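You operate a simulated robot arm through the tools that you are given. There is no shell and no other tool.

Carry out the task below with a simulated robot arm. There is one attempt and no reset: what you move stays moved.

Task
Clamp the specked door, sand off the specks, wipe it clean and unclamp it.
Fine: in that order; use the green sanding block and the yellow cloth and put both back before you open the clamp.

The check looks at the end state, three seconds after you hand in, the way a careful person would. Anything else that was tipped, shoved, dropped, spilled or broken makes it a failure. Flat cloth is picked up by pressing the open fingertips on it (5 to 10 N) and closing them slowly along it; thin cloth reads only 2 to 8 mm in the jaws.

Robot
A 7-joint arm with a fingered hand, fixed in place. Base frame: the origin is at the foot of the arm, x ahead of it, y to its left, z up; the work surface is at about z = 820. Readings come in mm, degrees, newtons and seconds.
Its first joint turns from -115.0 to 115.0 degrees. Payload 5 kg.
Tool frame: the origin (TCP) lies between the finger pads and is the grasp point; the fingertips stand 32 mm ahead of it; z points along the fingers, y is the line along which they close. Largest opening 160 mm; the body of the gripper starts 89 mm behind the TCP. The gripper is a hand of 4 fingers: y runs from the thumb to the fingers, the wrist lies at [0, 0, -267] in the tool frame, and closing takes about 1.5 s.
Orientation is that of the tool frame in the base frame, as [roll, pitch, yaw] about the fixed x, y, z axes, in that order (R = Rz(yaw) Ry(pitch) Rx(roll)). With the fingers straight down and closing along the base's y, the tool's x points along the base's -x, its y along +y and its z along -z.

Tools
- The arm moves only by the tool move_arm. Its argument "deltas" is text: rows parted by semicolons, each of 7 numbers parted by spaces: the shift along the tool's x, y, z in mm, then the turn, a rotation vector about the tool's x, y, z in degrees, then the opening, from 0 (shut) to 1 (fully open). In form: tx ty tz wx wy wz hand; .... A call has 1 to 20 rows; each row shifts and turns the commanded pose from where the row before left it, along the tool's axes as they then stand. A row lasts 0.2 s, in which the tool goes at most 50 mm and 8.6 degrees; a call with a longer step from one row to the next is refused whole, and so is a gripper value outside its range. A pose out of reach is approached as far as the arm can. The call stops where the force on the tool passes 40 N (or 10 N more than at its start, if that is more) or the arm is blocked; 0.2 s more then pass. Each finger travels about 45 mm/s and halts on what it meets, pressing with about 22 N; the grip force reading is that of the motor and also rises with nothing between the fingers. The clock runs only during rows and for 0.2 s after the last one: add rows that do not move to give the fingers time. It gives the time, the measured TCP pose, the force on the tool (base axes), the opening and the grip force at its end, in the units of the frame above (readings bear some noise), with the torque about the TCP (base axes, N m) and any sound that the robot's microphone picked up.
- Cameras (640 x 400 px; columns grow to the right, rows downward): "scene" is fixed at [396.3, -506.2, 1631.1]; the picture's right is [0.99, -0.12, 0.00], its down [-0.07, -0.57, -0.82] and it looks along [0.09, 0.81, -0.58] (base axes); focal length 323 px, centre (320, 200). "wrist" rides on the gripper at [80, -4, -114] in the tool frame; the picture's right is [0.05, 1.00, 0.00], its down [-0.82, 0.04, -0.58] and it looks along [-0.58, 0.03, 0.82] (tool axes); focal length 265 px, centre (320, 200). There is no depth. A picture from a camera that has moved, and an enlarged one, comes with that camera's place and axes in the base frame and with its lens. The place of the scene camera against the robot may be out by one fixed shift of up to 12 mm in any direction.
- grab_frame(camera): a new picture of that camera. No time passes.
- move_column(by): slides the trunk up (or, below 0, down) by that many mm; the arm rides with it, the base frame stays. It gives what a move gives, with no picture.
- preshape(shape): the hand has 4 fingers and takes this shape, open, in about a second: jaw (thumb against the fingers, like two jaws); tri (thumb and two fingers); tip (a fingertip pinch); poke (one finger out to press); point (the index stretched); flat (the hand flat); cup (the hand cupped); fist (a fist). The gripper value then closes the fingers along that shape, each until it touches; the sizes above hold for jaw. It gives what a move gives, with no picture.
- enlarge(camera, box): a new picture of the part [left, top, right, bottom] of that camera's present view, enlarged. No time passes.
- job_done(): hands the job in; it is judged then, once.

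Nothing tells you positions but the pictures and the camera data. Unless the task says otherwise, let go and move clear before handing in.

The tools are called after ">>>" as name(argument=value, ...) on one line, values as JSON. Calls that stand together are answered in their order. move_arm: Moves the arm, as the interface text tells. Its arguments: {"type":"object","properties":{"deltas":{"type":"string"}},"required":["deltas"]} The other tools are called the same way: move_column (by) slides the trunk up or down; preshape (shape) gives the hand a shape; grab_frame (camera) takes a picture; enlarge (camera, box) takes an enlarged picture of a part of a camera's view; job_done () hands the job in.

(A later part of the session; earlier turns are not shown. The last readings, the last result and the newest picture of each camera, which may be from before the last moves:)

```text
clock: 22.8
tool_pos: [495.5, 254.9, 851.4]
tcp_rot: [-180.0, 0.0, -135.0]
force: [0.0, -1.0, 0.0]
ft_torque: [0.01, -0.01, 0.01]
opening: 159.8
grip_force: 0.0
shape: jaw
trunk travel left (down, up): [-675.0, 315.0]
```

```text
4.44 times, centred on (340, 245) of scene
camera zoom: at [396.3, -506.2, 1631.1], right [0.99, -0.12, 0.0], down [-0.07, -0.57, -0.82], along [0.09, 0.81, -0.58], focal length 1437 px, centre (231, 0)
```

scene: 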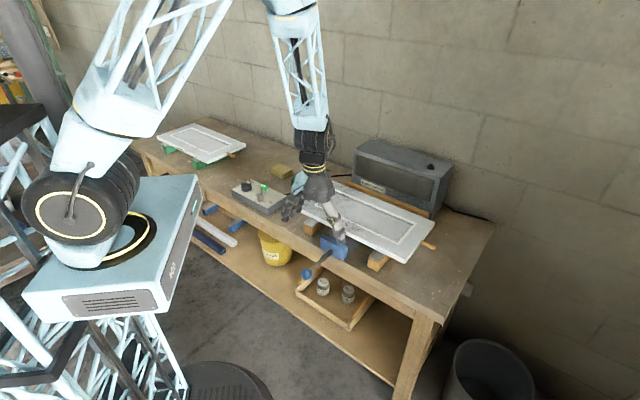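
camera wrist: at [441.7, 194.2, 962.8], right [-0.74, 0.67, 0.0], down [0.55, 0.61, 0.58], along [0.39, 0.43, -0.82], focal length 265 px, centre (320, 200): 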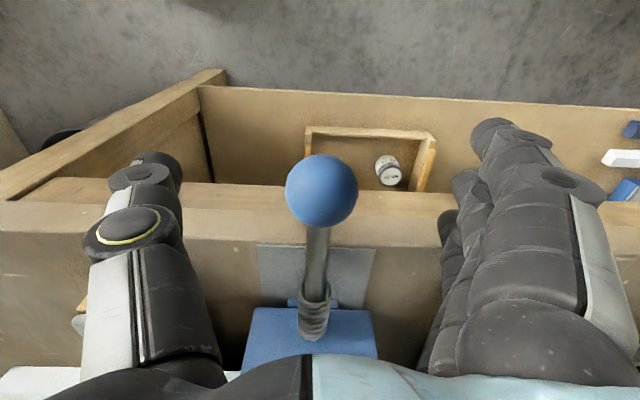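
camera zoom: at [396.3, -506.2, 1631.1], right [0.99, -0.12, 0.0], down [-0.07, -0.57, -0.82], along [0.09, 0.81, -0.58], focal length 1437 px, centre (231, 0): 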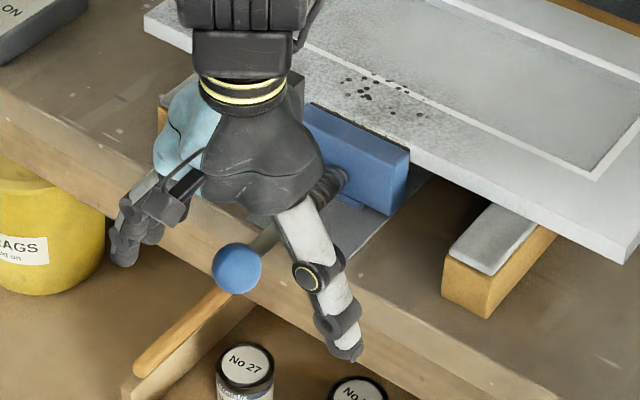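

The jaw stays closed against the door with the hand released. Next I'll rise straight up and travel to a point above the green sanding block for a look.

>>> move_arm(deltas="0 0 -40 0 0 0 1; 0 0 -40 0 0 0 1; 0 0 -40 0 0 0 1; 0 0 -40 0 0 0 1; 0 0 -40 0 0 0 1; -27.1 31.8 0 0 0 0 1; -27.1 31.8 0 0 0 0 1; -27.1 31.8 0 0 0 0 1; -27.1 31.8 0 0 0 0 1; -27.1 31.8 0 0 0 0 1; -27.1 31.8 0 0 0 0 1; -27.1 31.8 0 0 0 0 1; -27.1 31.8 0 0 0 0 1; -27.1 31.8 0 0 0 0 1; -27.1 31.8 0 0 0 0 1; -27.1 31.8 0 0 0 0 1; -27.1 31.8 0 0 0 0 1; 0 0 0 0 0 0 1")

>>> grab_frame(camera="wrist")

>>> grab_frame(camera="scene")

>>> enlarge(camera="scene", box=[300, 190, 440, 280])

```text
clock: 26.6
tool_pos: [455.2, 755.6, 1052.4]
tcp_rot: [179.9, 0.0, -135.1]
force: [-0.1, -0.2, 0.2]
ft_torque: [0.06, 0.0, -0.03]
opening: 159.9
grip_force: 0.0
shape: jaw
trunk travel left (down, up): [-675.0, 315.0]
```

```text
taken
camera wrist: at [401.7, 695.2, 1165.2], right [-0.74, 0.67, 0.0], down [0.55, 0.61, 0.58], along [0.39, 0.43, -0.82], focal length 265 px, centre (320, 200)
```

wrist: 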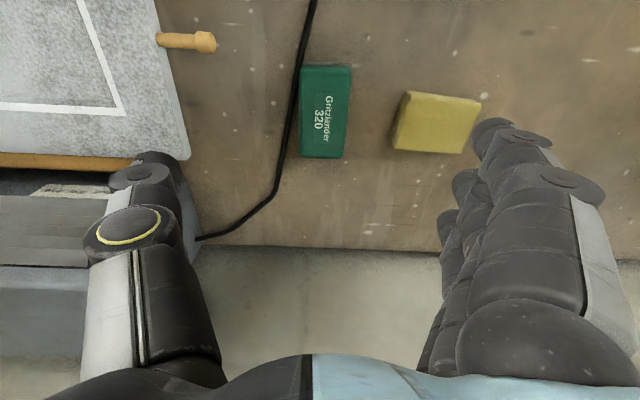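

```text
taken
```

scene: 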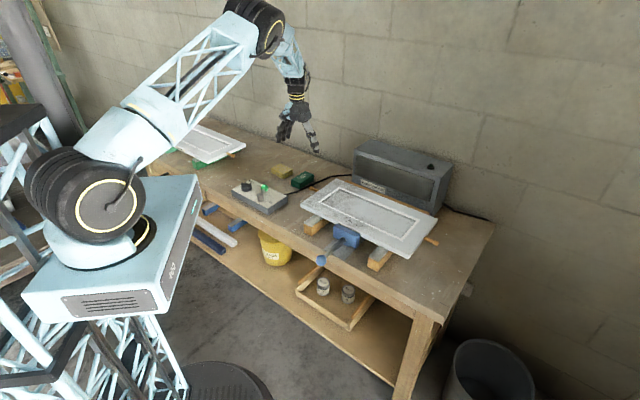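

```text
4.44 times, centred on (370, 235) of scene
camera zoom: at [396.3, -506.2, 1631.1], right [0.99, -0.12, 0.0], down [-0.07, -0.57, -0.82], along [0.09, 0.81, -0.58], focal length 1437 px, centre (98, 44)
```

zoom: 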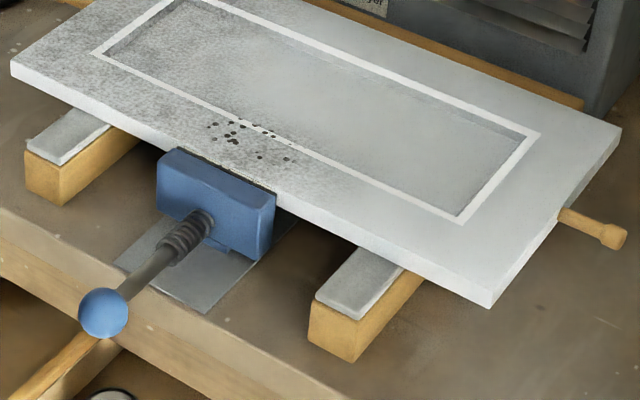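

The door is clamped against the fence. Now a close look at the block and the cloth.

>>> enlarge(camera="wrist", box=[270, 40, 500, 190])

>>> enlarge(camera="wrist", box=[290, 50, 370, 170])

>>> enlarge(camera="scene", box=[260, 155, 320, 195])

```text
2.67 times, centred on (385, 115) of wrist
camera zoom: at [401.7, 695.2, 1165.2], right [-0.74, 0.67, 0.0], down [0.55, 0.61, 0.58], along [0.39, 0.43, -0.82], focal length 708 px, centre (147, 427)
```

zoom: 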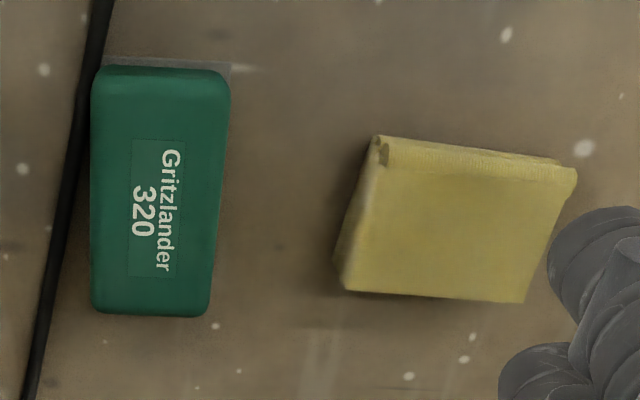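

```text
3.33 times, centred on (330, 110) of wrist
camera zoom: at [401.7, 695.2, 1165.2], right [-0.74, 0.67, 0.0], down [0.55, 0.61, 0.58], along [0.39, 0.43, -0.82], focal length 885 px, centre (287, 500)
```

zoom: 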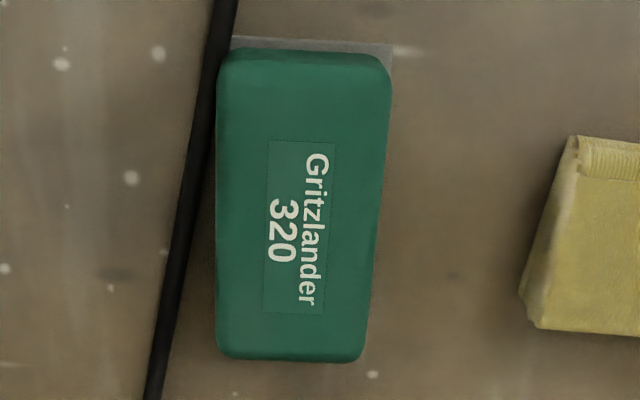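

```text
10.00 times, centred on (290, 175) of scene
camera zoom: at [396.3, -506.2, 1631.1], right [0.99, -0.12, 0.0], down [-0.07, -0.57, -0.82], along [0.09, 0.81, -0.58], focal length 3234 px, centre (620, 450)
```

zoom: 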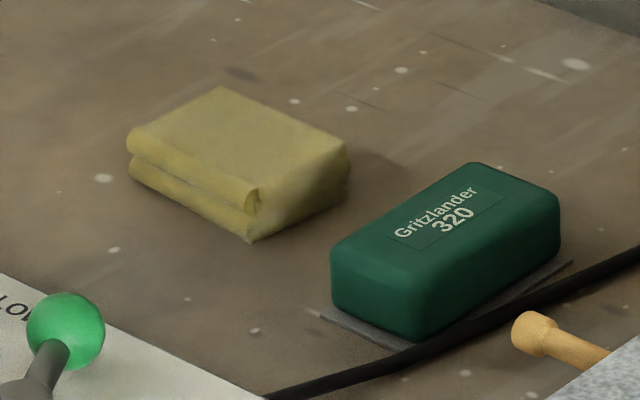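

The green block is about 100×55×35 mm, centred near [466,772], squared to the bench, with a cable beside its right side. I'll centre above it, lower partly with the hand half open and check.

>>> move_arm(deltas="-19.5 4.3 0 0 0 0 0.65; 0 0 25 0 0 0 0.6; 0 0 25 0 0 0 0.6; 0 0 25 0 0 0 0.6; 0 0 25 0 0 0 0.6; 0 0 0 0 0 0 0.6; 0 0 0 0 0 0 0.6; 0 0 0 0 0 0 0.6")

>>> grab_frame(camera="wrist")

>>> enlarge(camera="scene", box=[250, 120, 350, 200])

```text
clock: 28.4
tool_pos: [466.6, 775.4, 950.1]
tcp_rot: [179.9, 0.0, -135.0]
force: [-0.2, 0.2, 0.1]
ft_torque: [-0.02, 0.01, 0.02]
opening: 96.5
grip_force: 0.1
shape: jaw
trunk travel left (down, up): [-675.0, 315.0]
```

```text
taken
camera wrist: at [412.3, 714.1, 1063.3], right [-0.74, 0.67, 0.0], down [0.55, 0.61, 0.58], along [0.39, 0.43, -0.82], focal length 265 px, centre (320, 200)
```

wrist: 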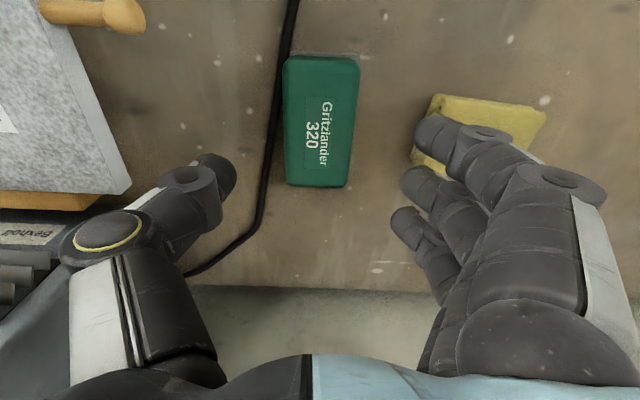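

```text
5.00 times, centred on (300, 160) of scene
camera zoom: at [396.3, -506.2, 1631.1], right [0.99, -0.12, 0.0], down [-0.07, -0.57, -0.82], along [0.09, 0.81, -0.58], focal length 1617 px, centre (420, 400)
```

zoom: 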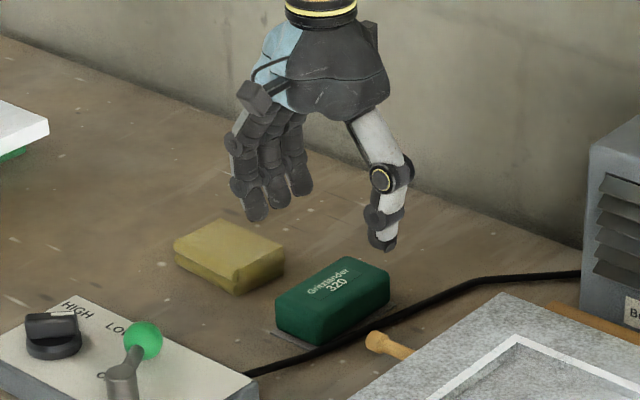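

The block's position is confirmed (centre near s=-218, n=876 in bench axes, top z≈855). I'll lower so the fingertips stay above the cable and close on the block's long sides.

>>> move_arm(deltas="1.5 0 25 0 0 0 0.6; 0 0 25 0 0 0 0.6; 0 0 20 0 0 0 0.6; 0 0 15 0 0 0 0.6; 0 0 0 0 0 0 0.6; 0 0 0 0 0 0 0.6")

>>> grab_frame(camera="wrist")

>>> enlarge(camera="scene", box=[260, 130, 350, 200])

```text
clock: 29.8
tool_pos: [466.3, 772.9, 863.0]
tcp_rot: [180.0, 0.0, -135.0]
force: [0.3, -0.4, -0.4]
ft_torque: [-0.01, -0.03, -0.03]
opening: 96.6
grip_force: 0.1
shape: jaw
trunk travel left (down, up): [-675.0, 315.0]
```

```text
taken
camera wrist: at [411.8, 711.8, 976.9], right [-0.74, 0.67, 0.0], down [0.55, 0.61, 0.58], along [0.39, 0.43, -0.82], focal length 265 px, centre (320, 200)
```

wrist: 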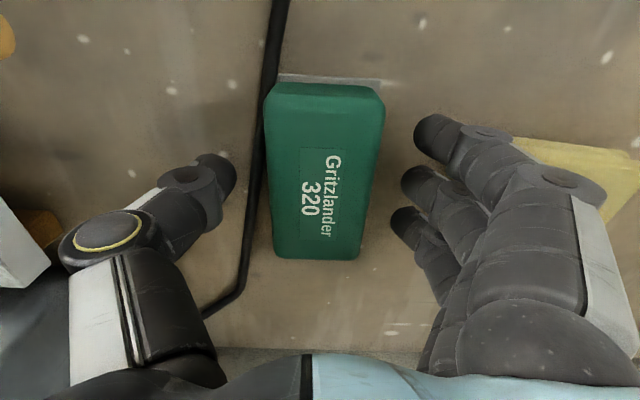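

```text
5.71 times, centred on (305, 165) of scene
camera zoom: at [396.3, -506.2, 1631.1], right [0.99, -0.12, 0.0], down [-0.07, -0.57, -0.82], along [0.09, 0.81, -0.58], focal length 1848 px, centre (406, 400)
```

zoom: 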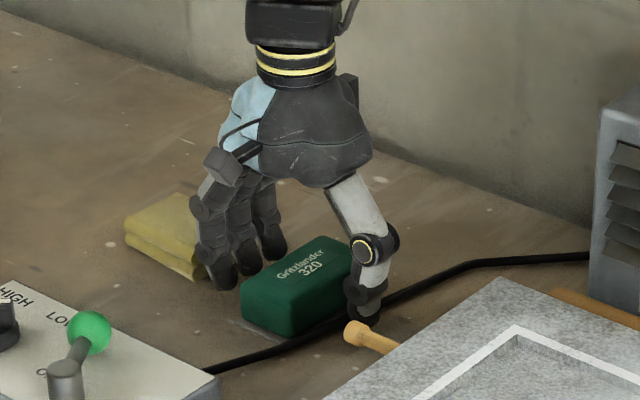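

Fingers hang clear of cable and cloth. I'll close on the block.

>>> move_arm(deltas="0 0 0 0 0 0 0.45; 0 0 0 0 0 0 0.4; 0 0 0 0 0 0 0.35; 0 0 0 0 0 0 0.3; 0 0 0 0 0 0 0.25; 0 0 0 0 0 0 0.2; 0 0 0 0 0 0 0.1; 0 0 0 0 0 0 0; 0 0 0 0 0 0 0; 0 0 0 0 0 0 0; 0 0 0 0 0 0 0")

>>> grab_frame(camera="wrist")

>>> enlarge(camera="scene", box=[260, 130, 350, 200])

```text
clock: 32.2
tool_pos: [465.1, 772.8, 863.2]
tcp_rot: [-179.9, 0.0, -135.0]
force: [0.6, -0.4, -1.0]
ft_torque: [0.01, 0.0, 0.01]
opening: 54.2
grip_force: 22.4
shape: jaw
trunk travel left (down, up): [-675.0, 315.0]
```

```text
taken
camera wrist: at [411.9, 711.9, 977.0], right [-0.74, 0.67, 0.0], down [0.55, 0.61, 0.58], along [0.39, 0.43, -0.82], focal length 265 px, centre (320, 200)
```

wrist: 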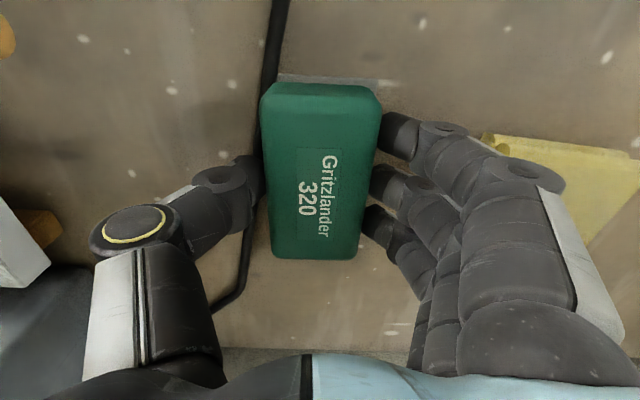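

```text
5.71 times, centred on (305, 165) of scene
camera zoom: at [396.3, -506.2, 1631.1], right [0.99, -0.12, 0.0], down [-0.07, -0.57, -0.82], along [0.09, 0.81, -0.58], focal length 1848 px, centre (406, 400)
```

zoom: 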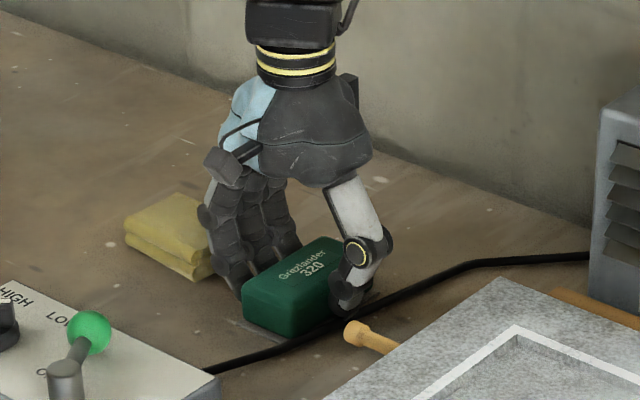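

The block is gripped (54 mm, 22 N). I'll lift it straight up and check what stays behind.

>>> move_arm(deltas="0 0 -10 0 0 0 0; 0 0 -20 0 0 0 0; 0 0 -30 0 0 0 0; 0 0 -30 0 0 0 0; 0 0 -30 0 0 0 0; 0 0 -30 0 0 0 0; 0 0 0 0 0 0 0")

>>> grab_frame(camera="wrist")

>>> enlarge(camera="scene", box=[250, 110, 350, 200])

```text
clock: 33.8
tool_pos: [466.2, 771.8, 1013.3]
tcp_rot: [180.0, -0.1, -135.0]
force: [0.8, -0.5, -1.3]
ft_torque: [-0.02, 0.06, -0.02]
opening: 54.1
grip_force: 21.7
shape: jaw
trunk travel left (down, up): [-675.0, 315.0]
```

```text
taken
camera wrist: at [412.1, 711.2, 1126.8], right [-0.74, 0.67, 0.0], down [0.55, 0.61, 0.58], along [0.39, 0.43, -0.82], focal length 265 px, centre (320, 200)
```

wrist: 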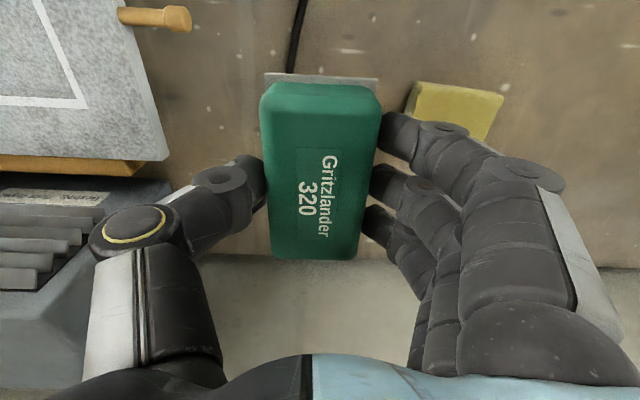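

```text
4.44 times, centred on (300, 155) of scene
camera zoom: at [396.3, -506.2, 1631.1], right [0.99, -0.12, 0.0], down [-0.07, -0.57, -0.82], along [0.09, 0.81, -0.58], focal length 1437 px, centre (409, 400)
```

zoom: 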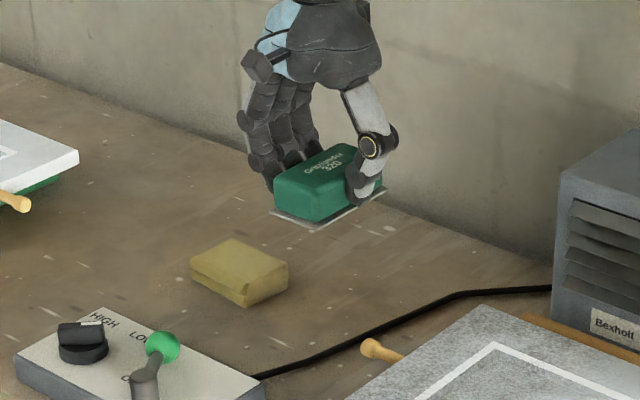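

The grey sanding plate is part of the block, so only the block needs returning to [465.5,772.8] with TCP z 863. Now I'll carry it over the door, slightly beyond the specks, to see them.

>>> move_arm(deltas="35.3 0 -10 0 0 0 0; 35.3 0 -10 0 0 0 0; 35.4 0 -10 0 0 0 0; 0 -38.8 0 0 0 0 0; 0 -38.8 0 0 0 0 0; 0 -38.8 0 0 0 0 0; 0 -38.8 0 0 0 0 0; 0 -38.8 0 0 0 0 0; 0 -38.8 0 0 0 0 0; 0 -38.8 0 0 0 0 0; 0 -38.8 0 0 0 0 0; 0 -38.8 0 0 0 0 0; 0 -38.8 0 0 0 0 0; 0 0 0 0 0 0 0")

>>> grab_frame(camera="wrist")

>>> enlarge(camera="wrist", box=[230, 0, 410, 100])

>>> grab_frame(camera="scene")

```text
clock: 36.8
tool_pos: [666.5, 422.1, 1042.8]
tcp_rot: [-180.0, 0.0, -134.9]
force: [0.1, -0.1, -1.2]
ft_torque: [-0.01, 0.02, 0.03]
opening: 54.4
grip_force: 21.4
shape: jaw
trunk travel left (down, up): [-675.0, 315.0]
```

```text
taken
camera wrist: at [613.1, 361.1, 1156.2], right [-0.74, 0.67, 0.0], down [0.55, 0.61, 0.58], along [0.39, 0.43, -0.82], focal length 265 px, centre (320, 200)
```

wrist: 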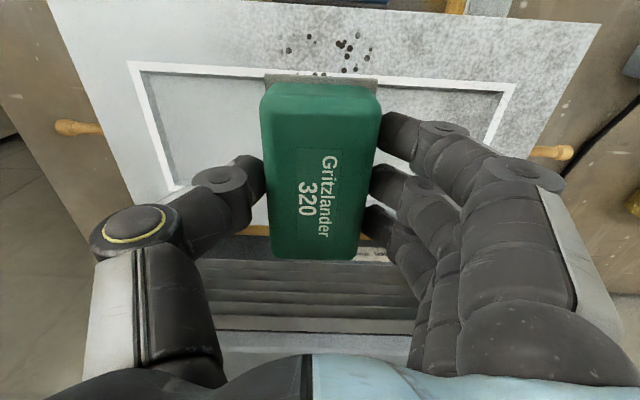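

```text
3.56 times, centred on (320, 50) of wrist
camera zoom: at [613.1, 361.1, 1156.2], right [-0.74, 0.67, 0.0], down [0.55, 0.61, 0.58], along [0.39, 0.43, -0.82], focal length 944 px, centre (320, 733)
```

zoom: 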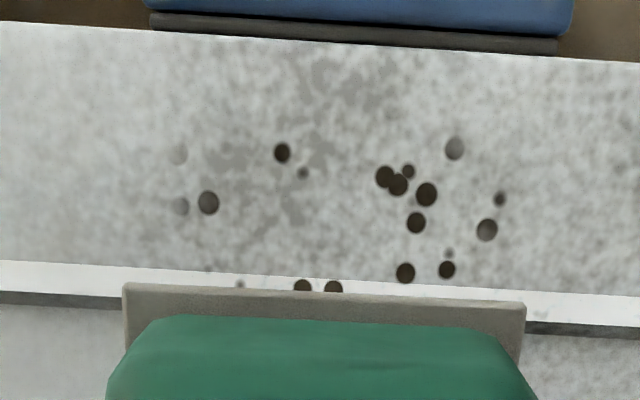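

```text
taken
```

scene: 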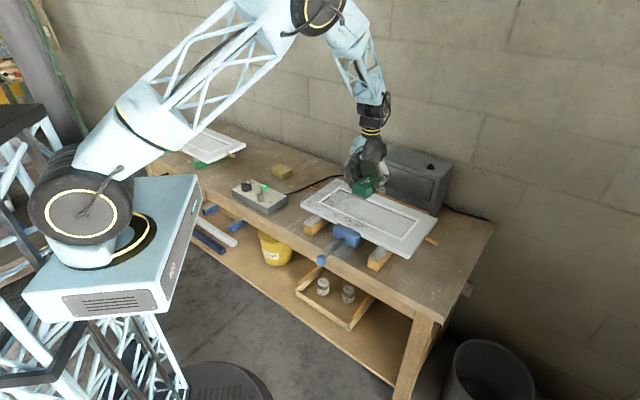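

Specks now span s 128–216, n 700–742 (bench axes), centred about [631,388]. I'll move the block over them and lower to just above the surface.

>>> move_arm(deltas="24.4 0.4 0 0 0 0 0; 24.4 0.4 0 0 0 0 0; 0 0 30 0 0 0 0; 0 0 30 0 0 0 0; 0 0 20 0 0 0 0; 0 0 15 0 0 0 0; 0 0 8 0 0 0 0; 0 0 0 0 0 0 0")

>>> grab_frame(camera="wrist")

>>> enlarge(camera="scene", box=[310, 160, 430, 250])

```text
clock: 38.6
tool_pos: [629.9, 389.1, 940.7]
tcp_rot: [180.0, -0.1, -135.0]
force: [0.3, -0.7, -1.7]
ft_torque: [-0.01, 0.03, 0.02]
opening: 54.3
grip_force: 22.4
shape: jaw
trunk travel left (down, up): [-675.0, 315.0]
```

```text
taken
camera wrist: at [576.8, 328.6, 1053.6], right [-0.74, 0.67, 0.0], down [0.55, 0.61, 0.58], along [0.39, 0.43, -0.82], focal length 265 px, centre (320, 200)
```

wrist: 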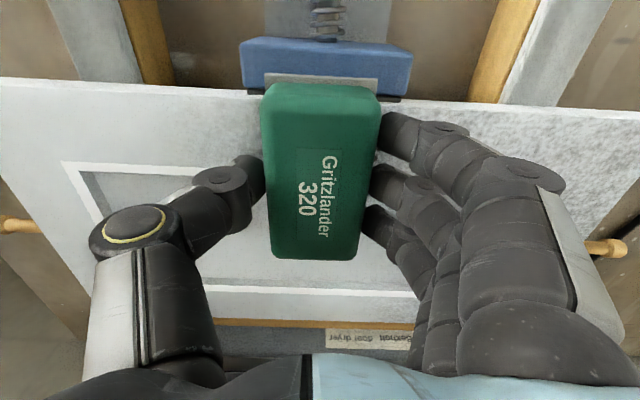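

```text
4.44 times, centred on (370, 205) of scene
camera zoom: at [396.3, -506.2, 1631.1], right [0.99, -0.12, 0.0], down [-0.07, -0.57, -0.82], along [0.09, 0.81, -0.58], focal length 1437 px, centre (98, 178)
```

zoom: 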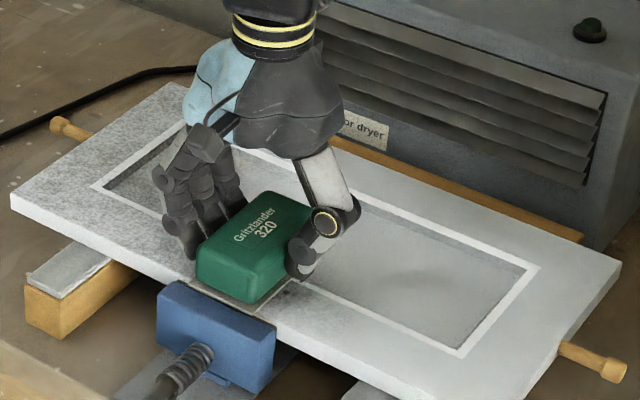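

The block is about 10 mm above the door. I'll lower gently until contact.

>>> move_arm(deltas="0 0 3 0 0 0 0; 0 0 3 0 0 0 0; 0 0 2 0 0 0 0; 0 0 2 0 0 0 0; 0 0 0 0 0 0 0")

```text
clock: 39.8
tool_pos: [630.5, 387.8, 932.5]
tcp_rot: [-179.9, 0.1, -135.1]
force: [1.1, -0.1, 9.2]
ft_torque: [0.03, -0.01, 0.01]
opening: 54.1
grip_force: 22.5
shape: jaw
trunk travel left (down, up): [-675.0, 315.0]
```

Contact at about 10 N. I'll start a short stroke along the door to see how it behaves.

>>> move_arm(deltas="0 0 0.4 0 0 0 0; 0 -8 0 0 0 0 0; 0 -10 0 0 0 0 0; 0 -10 0 0 0 0 0; 0 -10 0 0 0 0 0; 0 0 0 0 0 0 0")

>>> enlarge(camera="scene", box=[310, 160, 430, 250])

```text
clock: 41.2
tool_pos: [658.2, 362.6, 932.0]
tcp_rot: [180.0, 0.0, -134.9]
force: [-5.5, 4.9, 15.6]
ft_torque: [0.24, 0.26, -0.05]
opening: 54.4
grip_force: 21.9
shape: jaw
trunk travel left (down, up): [-675.0, 315.0]
```

```text
4.44 times, centred on (370, 205) of scene
camera zoom: at [396.3, -506.2, 1631.1], right [0.99, -0.12, 0.0], down [-0.07, -0.57, -0.82], along [0.09, 0.81, -0.58], focal length 1437 px, centre (98, 178)
```

zoom: 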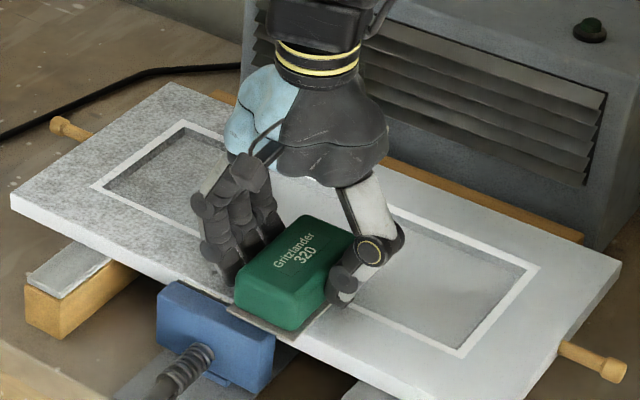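

The stroke works with about 16 N of pressure and 7 N of drag. I'll do full back-and-forth strokes over all the specks.

>>> move_arm(deltas="0 10.5 0 0 0 0 0; 0 10.5 0 0 0 0 0; 0 10.5 0 0 0 0 0; 0 10.5 0 0 0 0 0; 0 10.5 0 0 0 0 0; 0 10.5 0 0 0 0 0; 0 10.5 0 0 0 0 0; 0 10.5 0 0 0 0 0; 0 -10.5 0 0 0 0 0; 0 -10.5 0 0 0 0 0; 0 -10.5 0 0 0 0 0; 0 -10.5 0 0 0 0 0; 0 -10.5 0 0 0 0 0; 0 -10.5 0 0 0 0 0; 0 -10.5 0 0 0 0 0; 0 -10.5 0 0 0 0 0")

>>> enlarge(camera="scene", box=[310, 160, 430, 250])

>>> grab_frame(camera="wrist")

```text
clock: 44.6
tool_pos: [655.7, 361.5, 931.7]
tcp_rot: [179.9, 0.2, -134.9]
force: [-4.2, 5.8, 20.1]
ft_torque: [0.27, 0.29, -0.03]
opening: 55.0
grip_force: 22.2
shape: jaw
trunk travel left (down, up): [-675.0, 315.0]
```

```text
4.44 times, centred on (370, 205) of scene
camera zoom: at [396.3, -506.2, 1631.1], right [0.99, -0.12, 0.0], down [-0.07, -0.57, -0.82], along [0.09, 0.81, -0.58], focal length 1437 px, centre (98, 178)
```

zoom: 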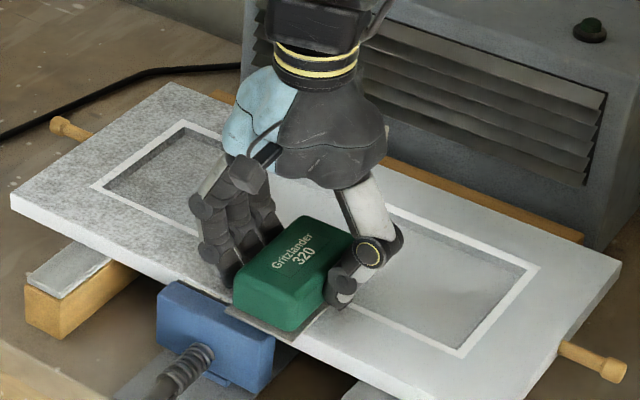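

```text
taken
camera wrist: at [602.2, 300.5, 1044.2], right [-0.74, 0.67, 0.0], down [0.54, 0.61, 0.58], along [0.39, 0.43, -0.81], focal length 265 px, centre (320, 200)
```

wrist: 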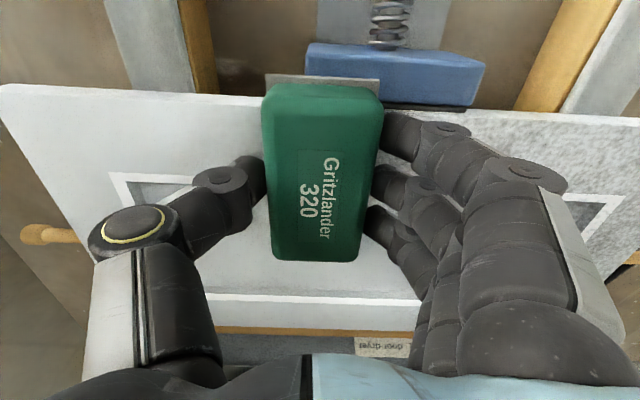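

Strokes run well. I'll do another double stroke, then lift off and inspect.

>>> move_arm(deltas="0 10.5 -0.2 0 0 0 0; 0 10.5 0 0 0 0 0; 0 10.5 0 0 0 0 0; 0 10.5 0 0 0 0 0; 0 10.5 0 0 0 0 0; 0 10.5 0 0 0 0 0; 0 10.5 0 0 0 0 0; 0 10.5 0 0 0 0 0; 0 -10.5 0 0 0 0 0; 0 -10.5 0 0 0 0 0; 0 -10.5 0 0 0 0 0; 0 -10.5 0 0 0 0 0; 0 -10.5 0 0 0 0 0; 0 -10.5 0 0 0 0 0; 0 -10.5 0 0 0 0 0; 0 -10.5 0 0 0 0 0")

>>> move_arm(deltas="0 0 -10 0 0 0 0; 0 0 -25 0 0 0 0; 0 0 -35 0 0 0 0; 0 0 -40 0 0 0 0; -24 10 0 0 0 0 0; -24 10 0 0 0 0 0; 0 17 0 0 0 0 0; 0 0 0 0 0 0 0")

>>> grab_frame(camera="wrist")

>>> enlarge(camera="wrist", box=[200, 0, 440, 100])

>>> enlarge(camera="scene", box=[300, 180, 400, 250])

```text
clock: 48.0
tool_pos: [659.3, 360.8, 932.7]
tcp_rot: [180.0, -0.1, -135.1]
force: [0.6, -0.2, 1.5]
ft_torque: [0.07, 0.07, 0.01]
opening: 55.5
grip_force: 22.1
shape: jaw
trunk travel left (down, up): [-675.0, 315.0]
```

```text
clock: 49.8
tool_pos: [664.7, 418.7, 1042.4]
tcp_rot: [179.9, -0.1, -135.0]
force: [0.5, 0.5, -1.6]
ft_torque: [-0.03, 0.02, 0.0]
opening: 55.2
grip_force: 21.8
shape: jaw
trunk travel left (down, up): [-675.0, 315.0]
```

```text
taken
camera wrist: at [610.3, 358.7, 1155.9], right [-0.74, 0.67, 0.0], down [0.55, 0.61, 0.58], along [0.39, 0.43, -0.82], focal length 265 px, centre (320, 200)
```

wrist: 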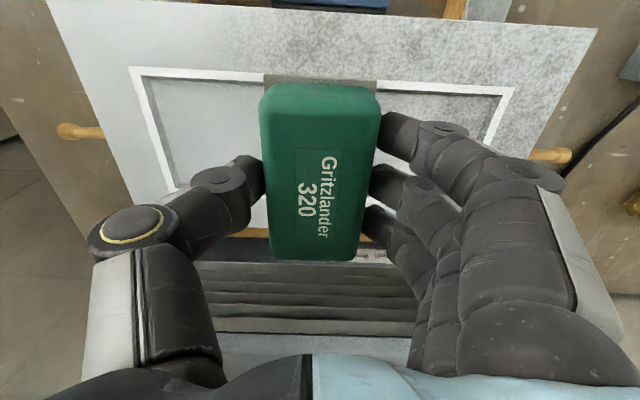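

```text
2.67 times, centred on (320, 50) of wrist
camera zoom: at [610.3, 358.7, 1155.9], right [-0.74, 0.67, 0.0], down [0.55, 0.61, 0.58], along [0.39, 0.43, -0.82], focal length 708 px, centre (320, 600)
```

zoom: 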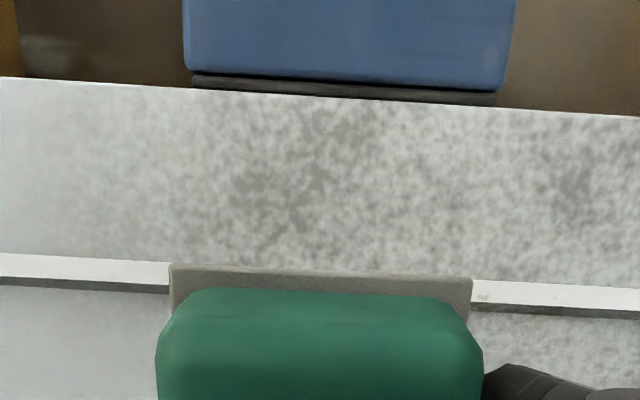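

```text
5.71 times, centred on (350, 215) of scene
camera zoom: at [396.3, -506.2, 1631.1], right [0.99, -0.12, 0.0], down [-0.07, -0.57, -0.82], along [0.09, 0.81, -0.58], focal length 1848 px, centre (149, 114)
```

zoom: 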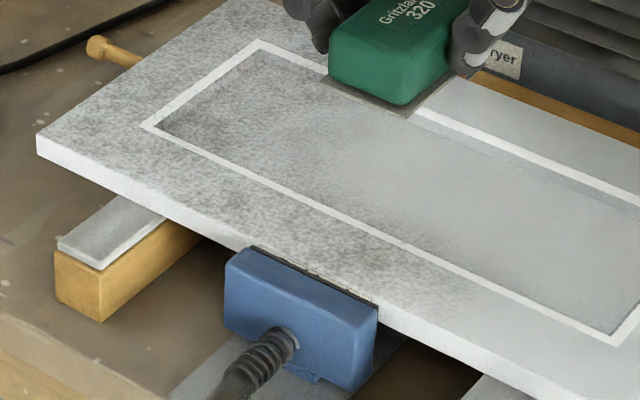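

The specks are gone as far as I can see. I'll carry the block back to above its home spot and inspect the door with the hand out of the way.

>>> move_arm(deltas="0 39.1 0 0 0 0 0; 0 39.1 0 0 0 0 0; 0 39.1 0 0 0 0 0; 0 39.1 0 0 0 0 0; 0 39.1 0 0 0 0 0; 0 39.1 0 0 0 0 0; 0 39.1 0 0 0 0 0; 0 39.1 0 0 0 0 0; 0 39.1 0 0 0 0 0; 0 39.1 0 0 0 0 0; -36.6 0 10 0 0 0 0; -36.6 0 10 0 0 0 0; -36.5 0 10 0 0 0 0; 0 0 0 0 0 0 0; 0 0 0 0 0 0 0")

>>> enlarge(camera="scene", box=[290, 170, 450, 270])

>>> enlarge(camera="scene", box=[330, 200, 390, 240])

>>> grab_frame(camera="wrist")

```text
clock: 53.0
tool_pos: [461.5, 778.0, 1012.7]
tcp_rot: [-179.9, 0.1, -134.9]
force: [0.3, -0.5, -1.3]
ft_torque: [0.01, -0.01, 0.04]
opening: 55.0
grip_force: 22.1
shape: jaw
trunk travel left (down, up): [-675.0, 315.0]
```

```text
4.00 times, centred on (370, 220) of scene
camera zoom: at [396.3, -506.2, 1631.1], right [0.99, -0.12, 0.0], down [-0.07, -0.57, -0.82], along [0.09, 0.81, -0.58], focal length 1293 px, centre (120, 120)
```

zoom: 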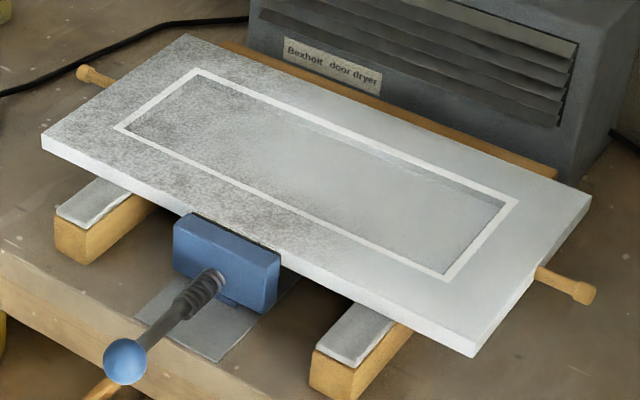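

```text
10.00 times, centred on (360, 220) of scene
camera zoom: at [396.3, -506.2, 1631.1], right [0.99, -0.12, 0.0], down [-0.07, -0.57, -0.82], along [0.09, 0.81, -0.58], focal length 3234 px, centre (-80, 0)
```

zoom: 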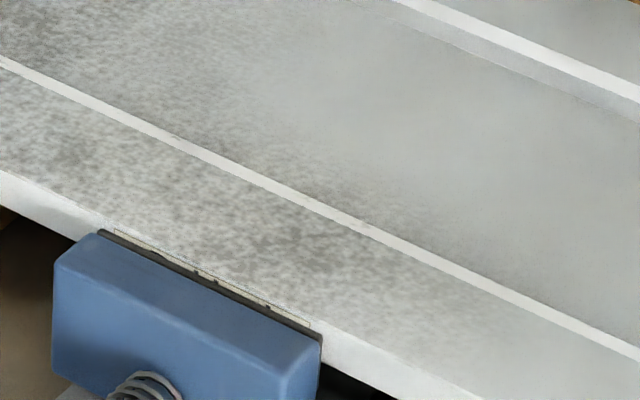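

```text
taken
camera wrist: at [408.0, 717.3, 1124.6], right [-0.74, 0.67, 0.0], down [0.55, 0.61, 0.58], along [0.39, 0.43, -0.82], focal length 265 px, centre (320, 200)
```

wrist: 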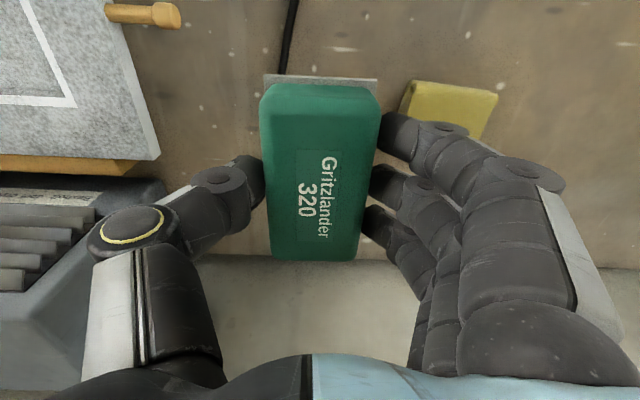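

All specks are gone. I'll correct the position to the pick-up spot and lower the block back down slowly.

>>> move_arm(deltas="0.8 -6.5 0 0 0 0 0; 0 0 35 0 0 0 0; 0 0 35 0 0 0 0; 0 0 35 0 0 0 0; 0 0 22 0 0 0 0; 0 0 10 0 0 0 0; 0 0 0 0 0 0 0; 0 0 0 0 0 0 0")

>>> grab_frame(camera="wrist")

>>> enlarge(camera="scene", box=[260, 130, 350, 200])

```text
clock: 54.8
tool_pos: [470.5, 769.1, 875.2]
tcp_rot: [-179.9, 0.0, -135.1]
force: [0.2, -0.4, -1.3]
ft_torque: [-0.01, 0.01, 0.01]
opening: 55.3
grip_force: 22.6
shape: jaw
trunk travel left (down, up): [-675.0, 315.0]
```

```text
taken
camera wrist: at [415.7, 708.5, 987.6], right [-0.74, 0.67, 0.0], down [0.55, 0.61, 0.58], along [0.39, 0.43, -0.82], focal length 265 px, centre (320, 200)
```

wrist: 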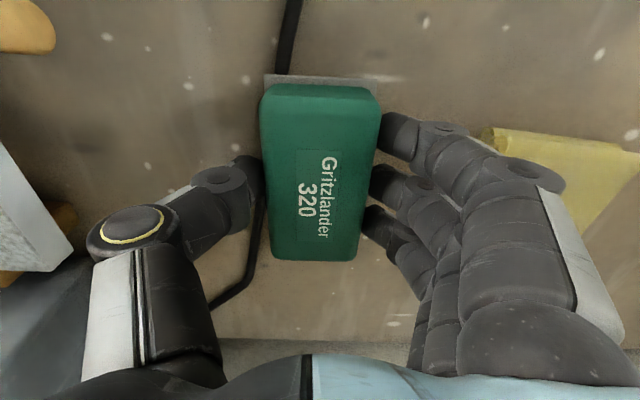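

```text
5.71 times, centred on (305, 165) of scene
camera zoom: at [396.3, -506.2, 1631.1], right [0.99, -0.12, 0.0], down [-0.07, -0.57, -0.82], along [0.09, 0.81, -0.58], focal length 1848 px, centre (406, 400)
```

zoom: 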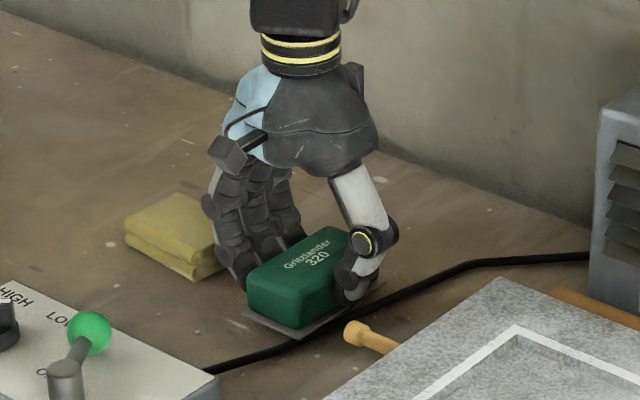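

The readings scatter a few mm, so I'll take settled readings before setting it down.

>>> move_arm(deltas="0 0 0 0 0 0 0; 0 0 0 0 0 0 0; 0 0 0 0 0 0 0")

>>> move_arm(deltas="0 0 0 0 0 0 0")

```text
clock: 55.6
tool_pos: [469.4, 768.9, 875.8]
tcp_rot: [179.9, -0.1, -135.0]
force: [-0.1, 0.1, -1.4]
ft_torque: [-0.04, 0.02, 0.01]
opening: 55.2
grip_force: 21.9
shape: jaw
trunk travel left (down, up): [-675.0, 315.0]
```

```text
clock: 56.0
tool_pos: [468.6, 769.2, 873.3]
tcp_rot: [-179.9, -0.1, -135.0]
force: [0.0, -0.3, -1.5]
ft_torque: [0.01, 0.04, -0.03]
opening: 55.3
grip_force: 22.8
shape: jaw
trunk travel left (down, up): [-675.0, 315.0]
```

I'm about 5 mm off along the bench; correcting, then lowering to contact.

>>> move_arm(deltas="0 4.9 0 0 0 0 0; 0 0 0 0 0 0 0; 0 0 3 0 0 0 0; 0 0 3 0 0 0 0; 0 0 2 0 0 0 0; 0 0 1 0 0 0 0; 0 0 0 0 0 0 0")

```text
clock: 57.6
tool_pos: [466.4, 773.7, 864.9]
tcp_rot: [-180.0, 0.1, -135.0]
force: [0.7, -0.7, -2.0]
ft_torque: [0.02, 0.02, -0.01]
opening: 55.2
grip_force: 22.0
shape: jaw
trunk travel left (down, up): [-675.0, 315.0]
```

>>> move_arm(deltas="0 0 1 0 0 0 0; 0 0 0.7 0 0 0 0; 0 0 0 0 0 0 0")

```text
clock: 58.4
tool_pos: [466.8, 774.7, 863.3]
tcp_rot: [180.0, 0.0, -135.0]
force: [0.4, -0.3, -1.6]
ft_torque: [0.0, -0.01, -0.01]
opening: 55.1
grip_force: 21.3
shape: jaw
trunk travel left (down, up): [-675.0, 315.0]
```

No contact yet; the block must have shifted a little in the hand. I'll continue in small steps.

>>> move_arm(deltas="0 0 0.7 0 0 0 0; 0 0 0.7 0 0 0 0; 0 0 0 0 0 0 0")

>>> enlarge(camera="scene", box=[275, 155, 335, 200])

>>> enlarge(camera="wrist", box=[220, 60, 440, 280])

```text
clock: 59.2
tool_pos: [466.8, 773.9, 862.5]
tcp_rot: [179.9, 0.0, -135.0]
force: [0.0, 0.0, 3.8]
ft_torque: [0.07, 0.11, 0.0]
opening: 55.1
grip_force: 22.9
shape: jaw
trunk travel left (down, up): [-675.0, 315.0]
```

```text
8.89 times, centred on (305, 178) of scene
camera zoom: at [396.3, -506.2, 1631.1], right [0.99, -0.12, 0.0], down [-0.07, -0.57, -0.82], along [0.09, 0.81, -0.58], focal length 2874 px, centre (453, 400)
```

zoom: 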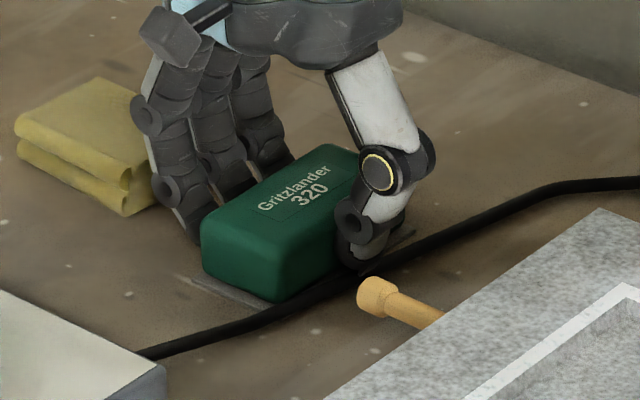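

```text
1.82 times, centred on (330, 170) of wrist
camera zoom: at [412.5, 713.2, 976.0], right [-0.74, 0.67, 0.0], down [0.55, 0.61, 0.58], along [0.39, 0.43, -0.82], focal length 483 px, centre (302, 254)
```

zoom: 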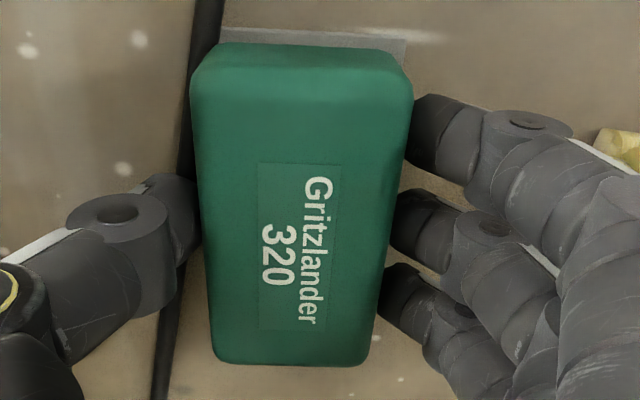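

The block is down at its original spot (matches within about a mm or two). I'll release slowly and lift away.

>>> move_arm(deltas="0 0 0 0 0 0 0.36; 0 0 0 0 0 0 0.4; 0 0 0 0 0 0 0.45; 0 0 0 0 0 0 0.5; 0 0 0 0 0 0 0.55; 0 0 0 0 0 0 0.6; 0 0 0 0 0 0 0.6; 0 0 -10 0 0 0 0.6; 0 0 -20 0 0 0 0.6; 0 0 -30 0 0 0 0.6; 0 0 -40 0 0 0 0.6; 0 0 -40 0 0 0 0.8; 0 0 -40 0 0 0 1; 0 0 0 0 0 0 1")

>>> grab_frame(camera="wrist")

>>> enlarge(camera="scene", box=[260, 155, 320, 195])

```text
clock: 62.2
tool_pos: [465.2, 777.1, 1042.2]
tcp_rot: [-180.0, 0.0, -135.0]
force: [-1.0, 0.1, -0.8]
ft_torque: [0.0, -0.01, -0.03]
opening: 160.0
grip_force: 0.0
shape: jaw
trunk travel left (down, up): [-675.0, 315.0]
```

```text
taken
camera wrist: at [411.2, 715.7, 1155.3], right [-0.74, 0.67, 0.0], down [0.55, 0.61, 0.58], along [0.39, 0.43, -0.82], focal length 265 px, centre (320, 200)
```

wrist: 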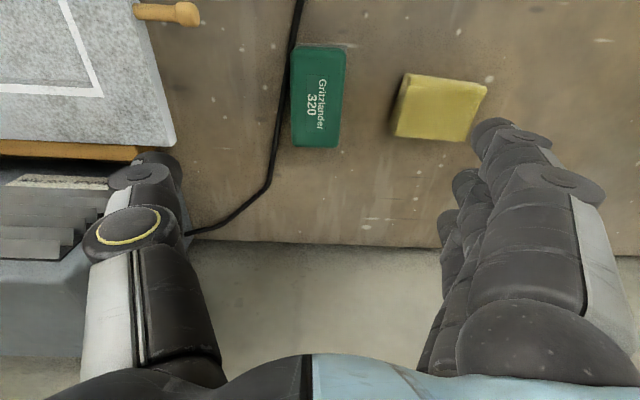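

```text
10.00 times, centred on (290, 175) of scene
camera zoom: at [396.3, -506.2, 1631.1], right [0.99, -0.12, 0.0], down [-0.07, -0.57, -0.82], along [0.09, 0.81, -0.58], focal length 3234 px, centre (620, 450)
```

zoom: 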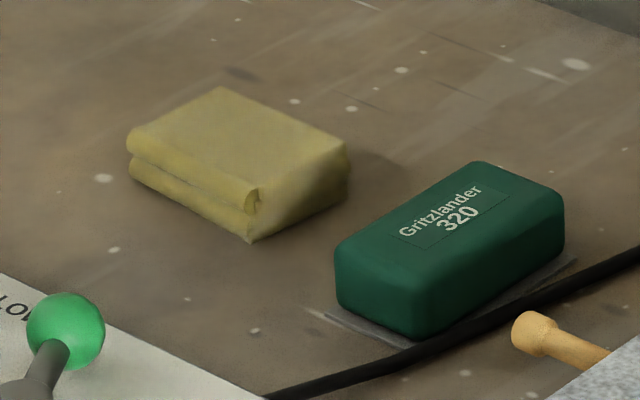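

The block is home. Next the yellow cloth, a folded pad roughly 30 mm thick; I'll measure it.

>>> enlarge(camera="wrist", box=[380, 60, 500, 150])

>>> enlarge(camera="scene", box=[265, 155, 305, 185])

```text
4.44 times, centred on (440, 105) of wrist
camera zoom: at [411.2, 715.7, 1155.3], right [-0.74, 0.67, 0.0], down [0.55, 0.61, 0.58], along [0.39, 0.43, -0.82], focal length 1180 px, centre (-213, 622)
```

zoom: 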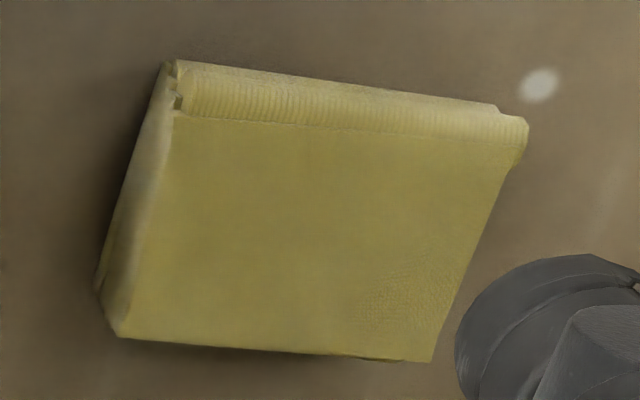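

```text
13.33 times, centred on (285, 170) of scene
camera zoom: at [396.3, -506.2, 1631.1], right [0.99, -0.12, 0.0], down [-0.07, -0.57, -0.82], along [0.09, 0.81, -0.58], focal length 4312 px, centre (787, 600)
```

zoom: 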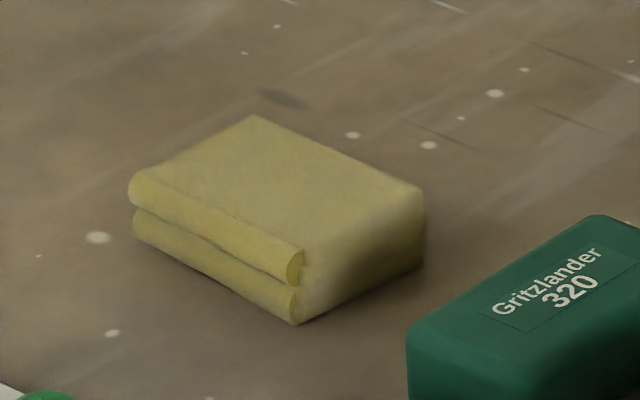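

The cloth pad spans about 88×65×28 mm, centred near [372,875]. I'll move above it, set the opening a bit wider than the pad and check before gripping.

>>> move_arm(deltas="-1.4 34.7 0 0 0 0 0.75; -1.4 34.7 0 0 0 0 0.75; -1.3 34.7 0 0 0 0 0.75; -1.3 34.7 0 0 0 0 0.75; 0 0 25 0 0 0 0.75; 0 0 25 0 0 0 0.75; 0 0 25 0 0 0 0.75; 0 0 15 0 0 0 0.75; 0 0 0 0 0 0 0.75; 0 0 0 0 0 0 0.75")

>>> grab_frame(camera="wrist")

>>> enlarge(camera="scene", box=[230, 110, 330, 195])

```text
clock: 64.4
tool_pos: [375.0, 877.2, 951.9]
tcp_rot: [-180.0, -0.1, -135.0]
force: [0.2, 0.3, -0.2]
ft_torque: [0.02, -0.01, -0.03]
opening: 120.4
grip_force: 0.0
shape: jaw
trunk travel left (down, up): [-675.0, 315.0]
```

```text
taken
camera wrist: at [319.9, 816.4, 1064.6], right [-0.74, 0.67, 0.0], down [0.55, 0.61, 0.58], along [0.39, 0.43, -0.82], focal length 265 px, centre (320, 200)
```

wrist: 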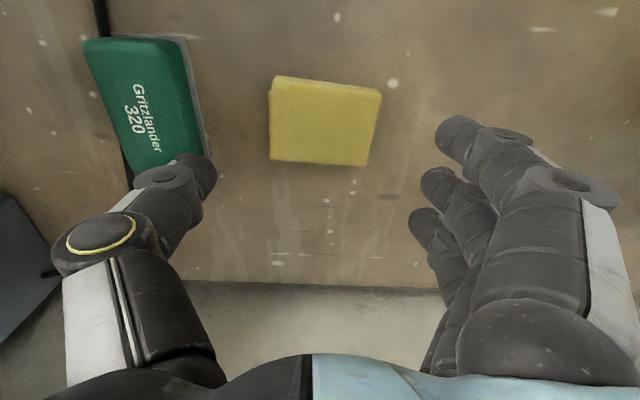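

```text
4.71 times, centred on (280, 152) of scene
camera zoom: at [396.3, -506.2, 1631.1], right [0.99, -0.12, 0.0], down [-0.07, -0.57, -0.82], along [0.09, 0.81, -0.58], focal length 1522 px, centre (508, 424)
```

zoom: 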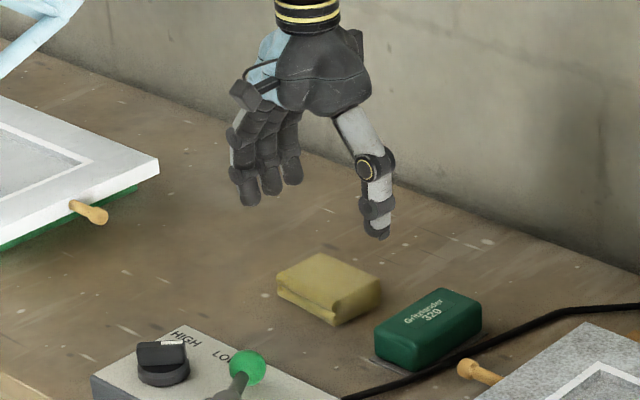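

The pad is centred within 2 mm of the hand. I'll lower to grip height.

>>> move_arm(deltas="0 2 25 0 0 0 0.7; 0 0 25 0 0 0 0.7; 0 0 20 0 0 0 0.7; 0 0 13 0 0 0 0.7; 0 0 8 0 0 0 0.7; 0 0 0 0 0 0 0.7; 0 0 0 0 0 0 0.7")

>>> grab_frame(camera="wrist")

>>> enlarge(camera="scene", box=[250, 130, 330, 195])

```text
clock: 66.0
tool_pos: [372.5, 877.0, 861.8]
tcp_rot: [-179.9, 0.0, -135.1]
force: [0.3, -0.3, -0.6]
ft_torque: [0.0, 0.02, -0.02]
opening: 112.3
grip_force: 0.0
shape: jaw
trunk travel left (down, up): [-675.0, 315.0]
```

```text
taken
camera wrist: at [317.8, 816.4, 974.6], right [-0.74, 0.67, 0.0], down [0.55, 0.61, 0.58], along [0.39, 0.43, -0.82], focal length 265 px, centre (320, 200)
```

wrist: 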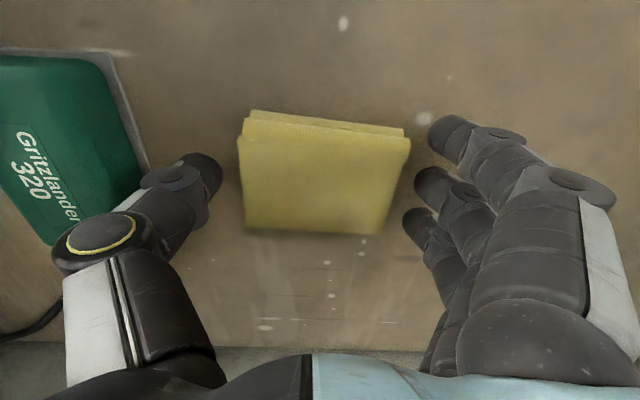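

```text
6.15 times, centred on (290, 162) of scene
camera zoom: at [396.3, -506.2, 1631.1], right [0.99, -0.12, 0.0], down [-0.07, -0.57, -0.82], along [0.09, 0.81, -0.58], focal length 1990 px, centre (505, 431)
```

zoom: 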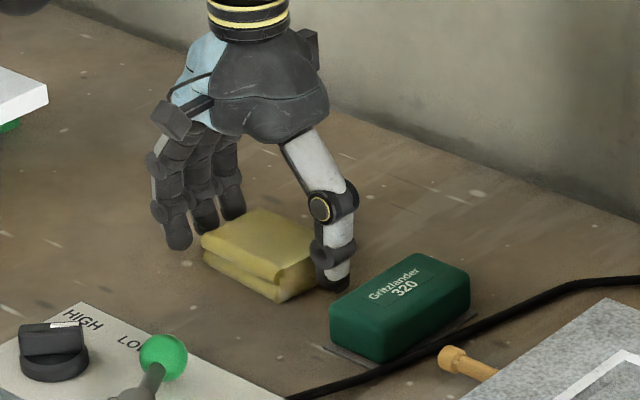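

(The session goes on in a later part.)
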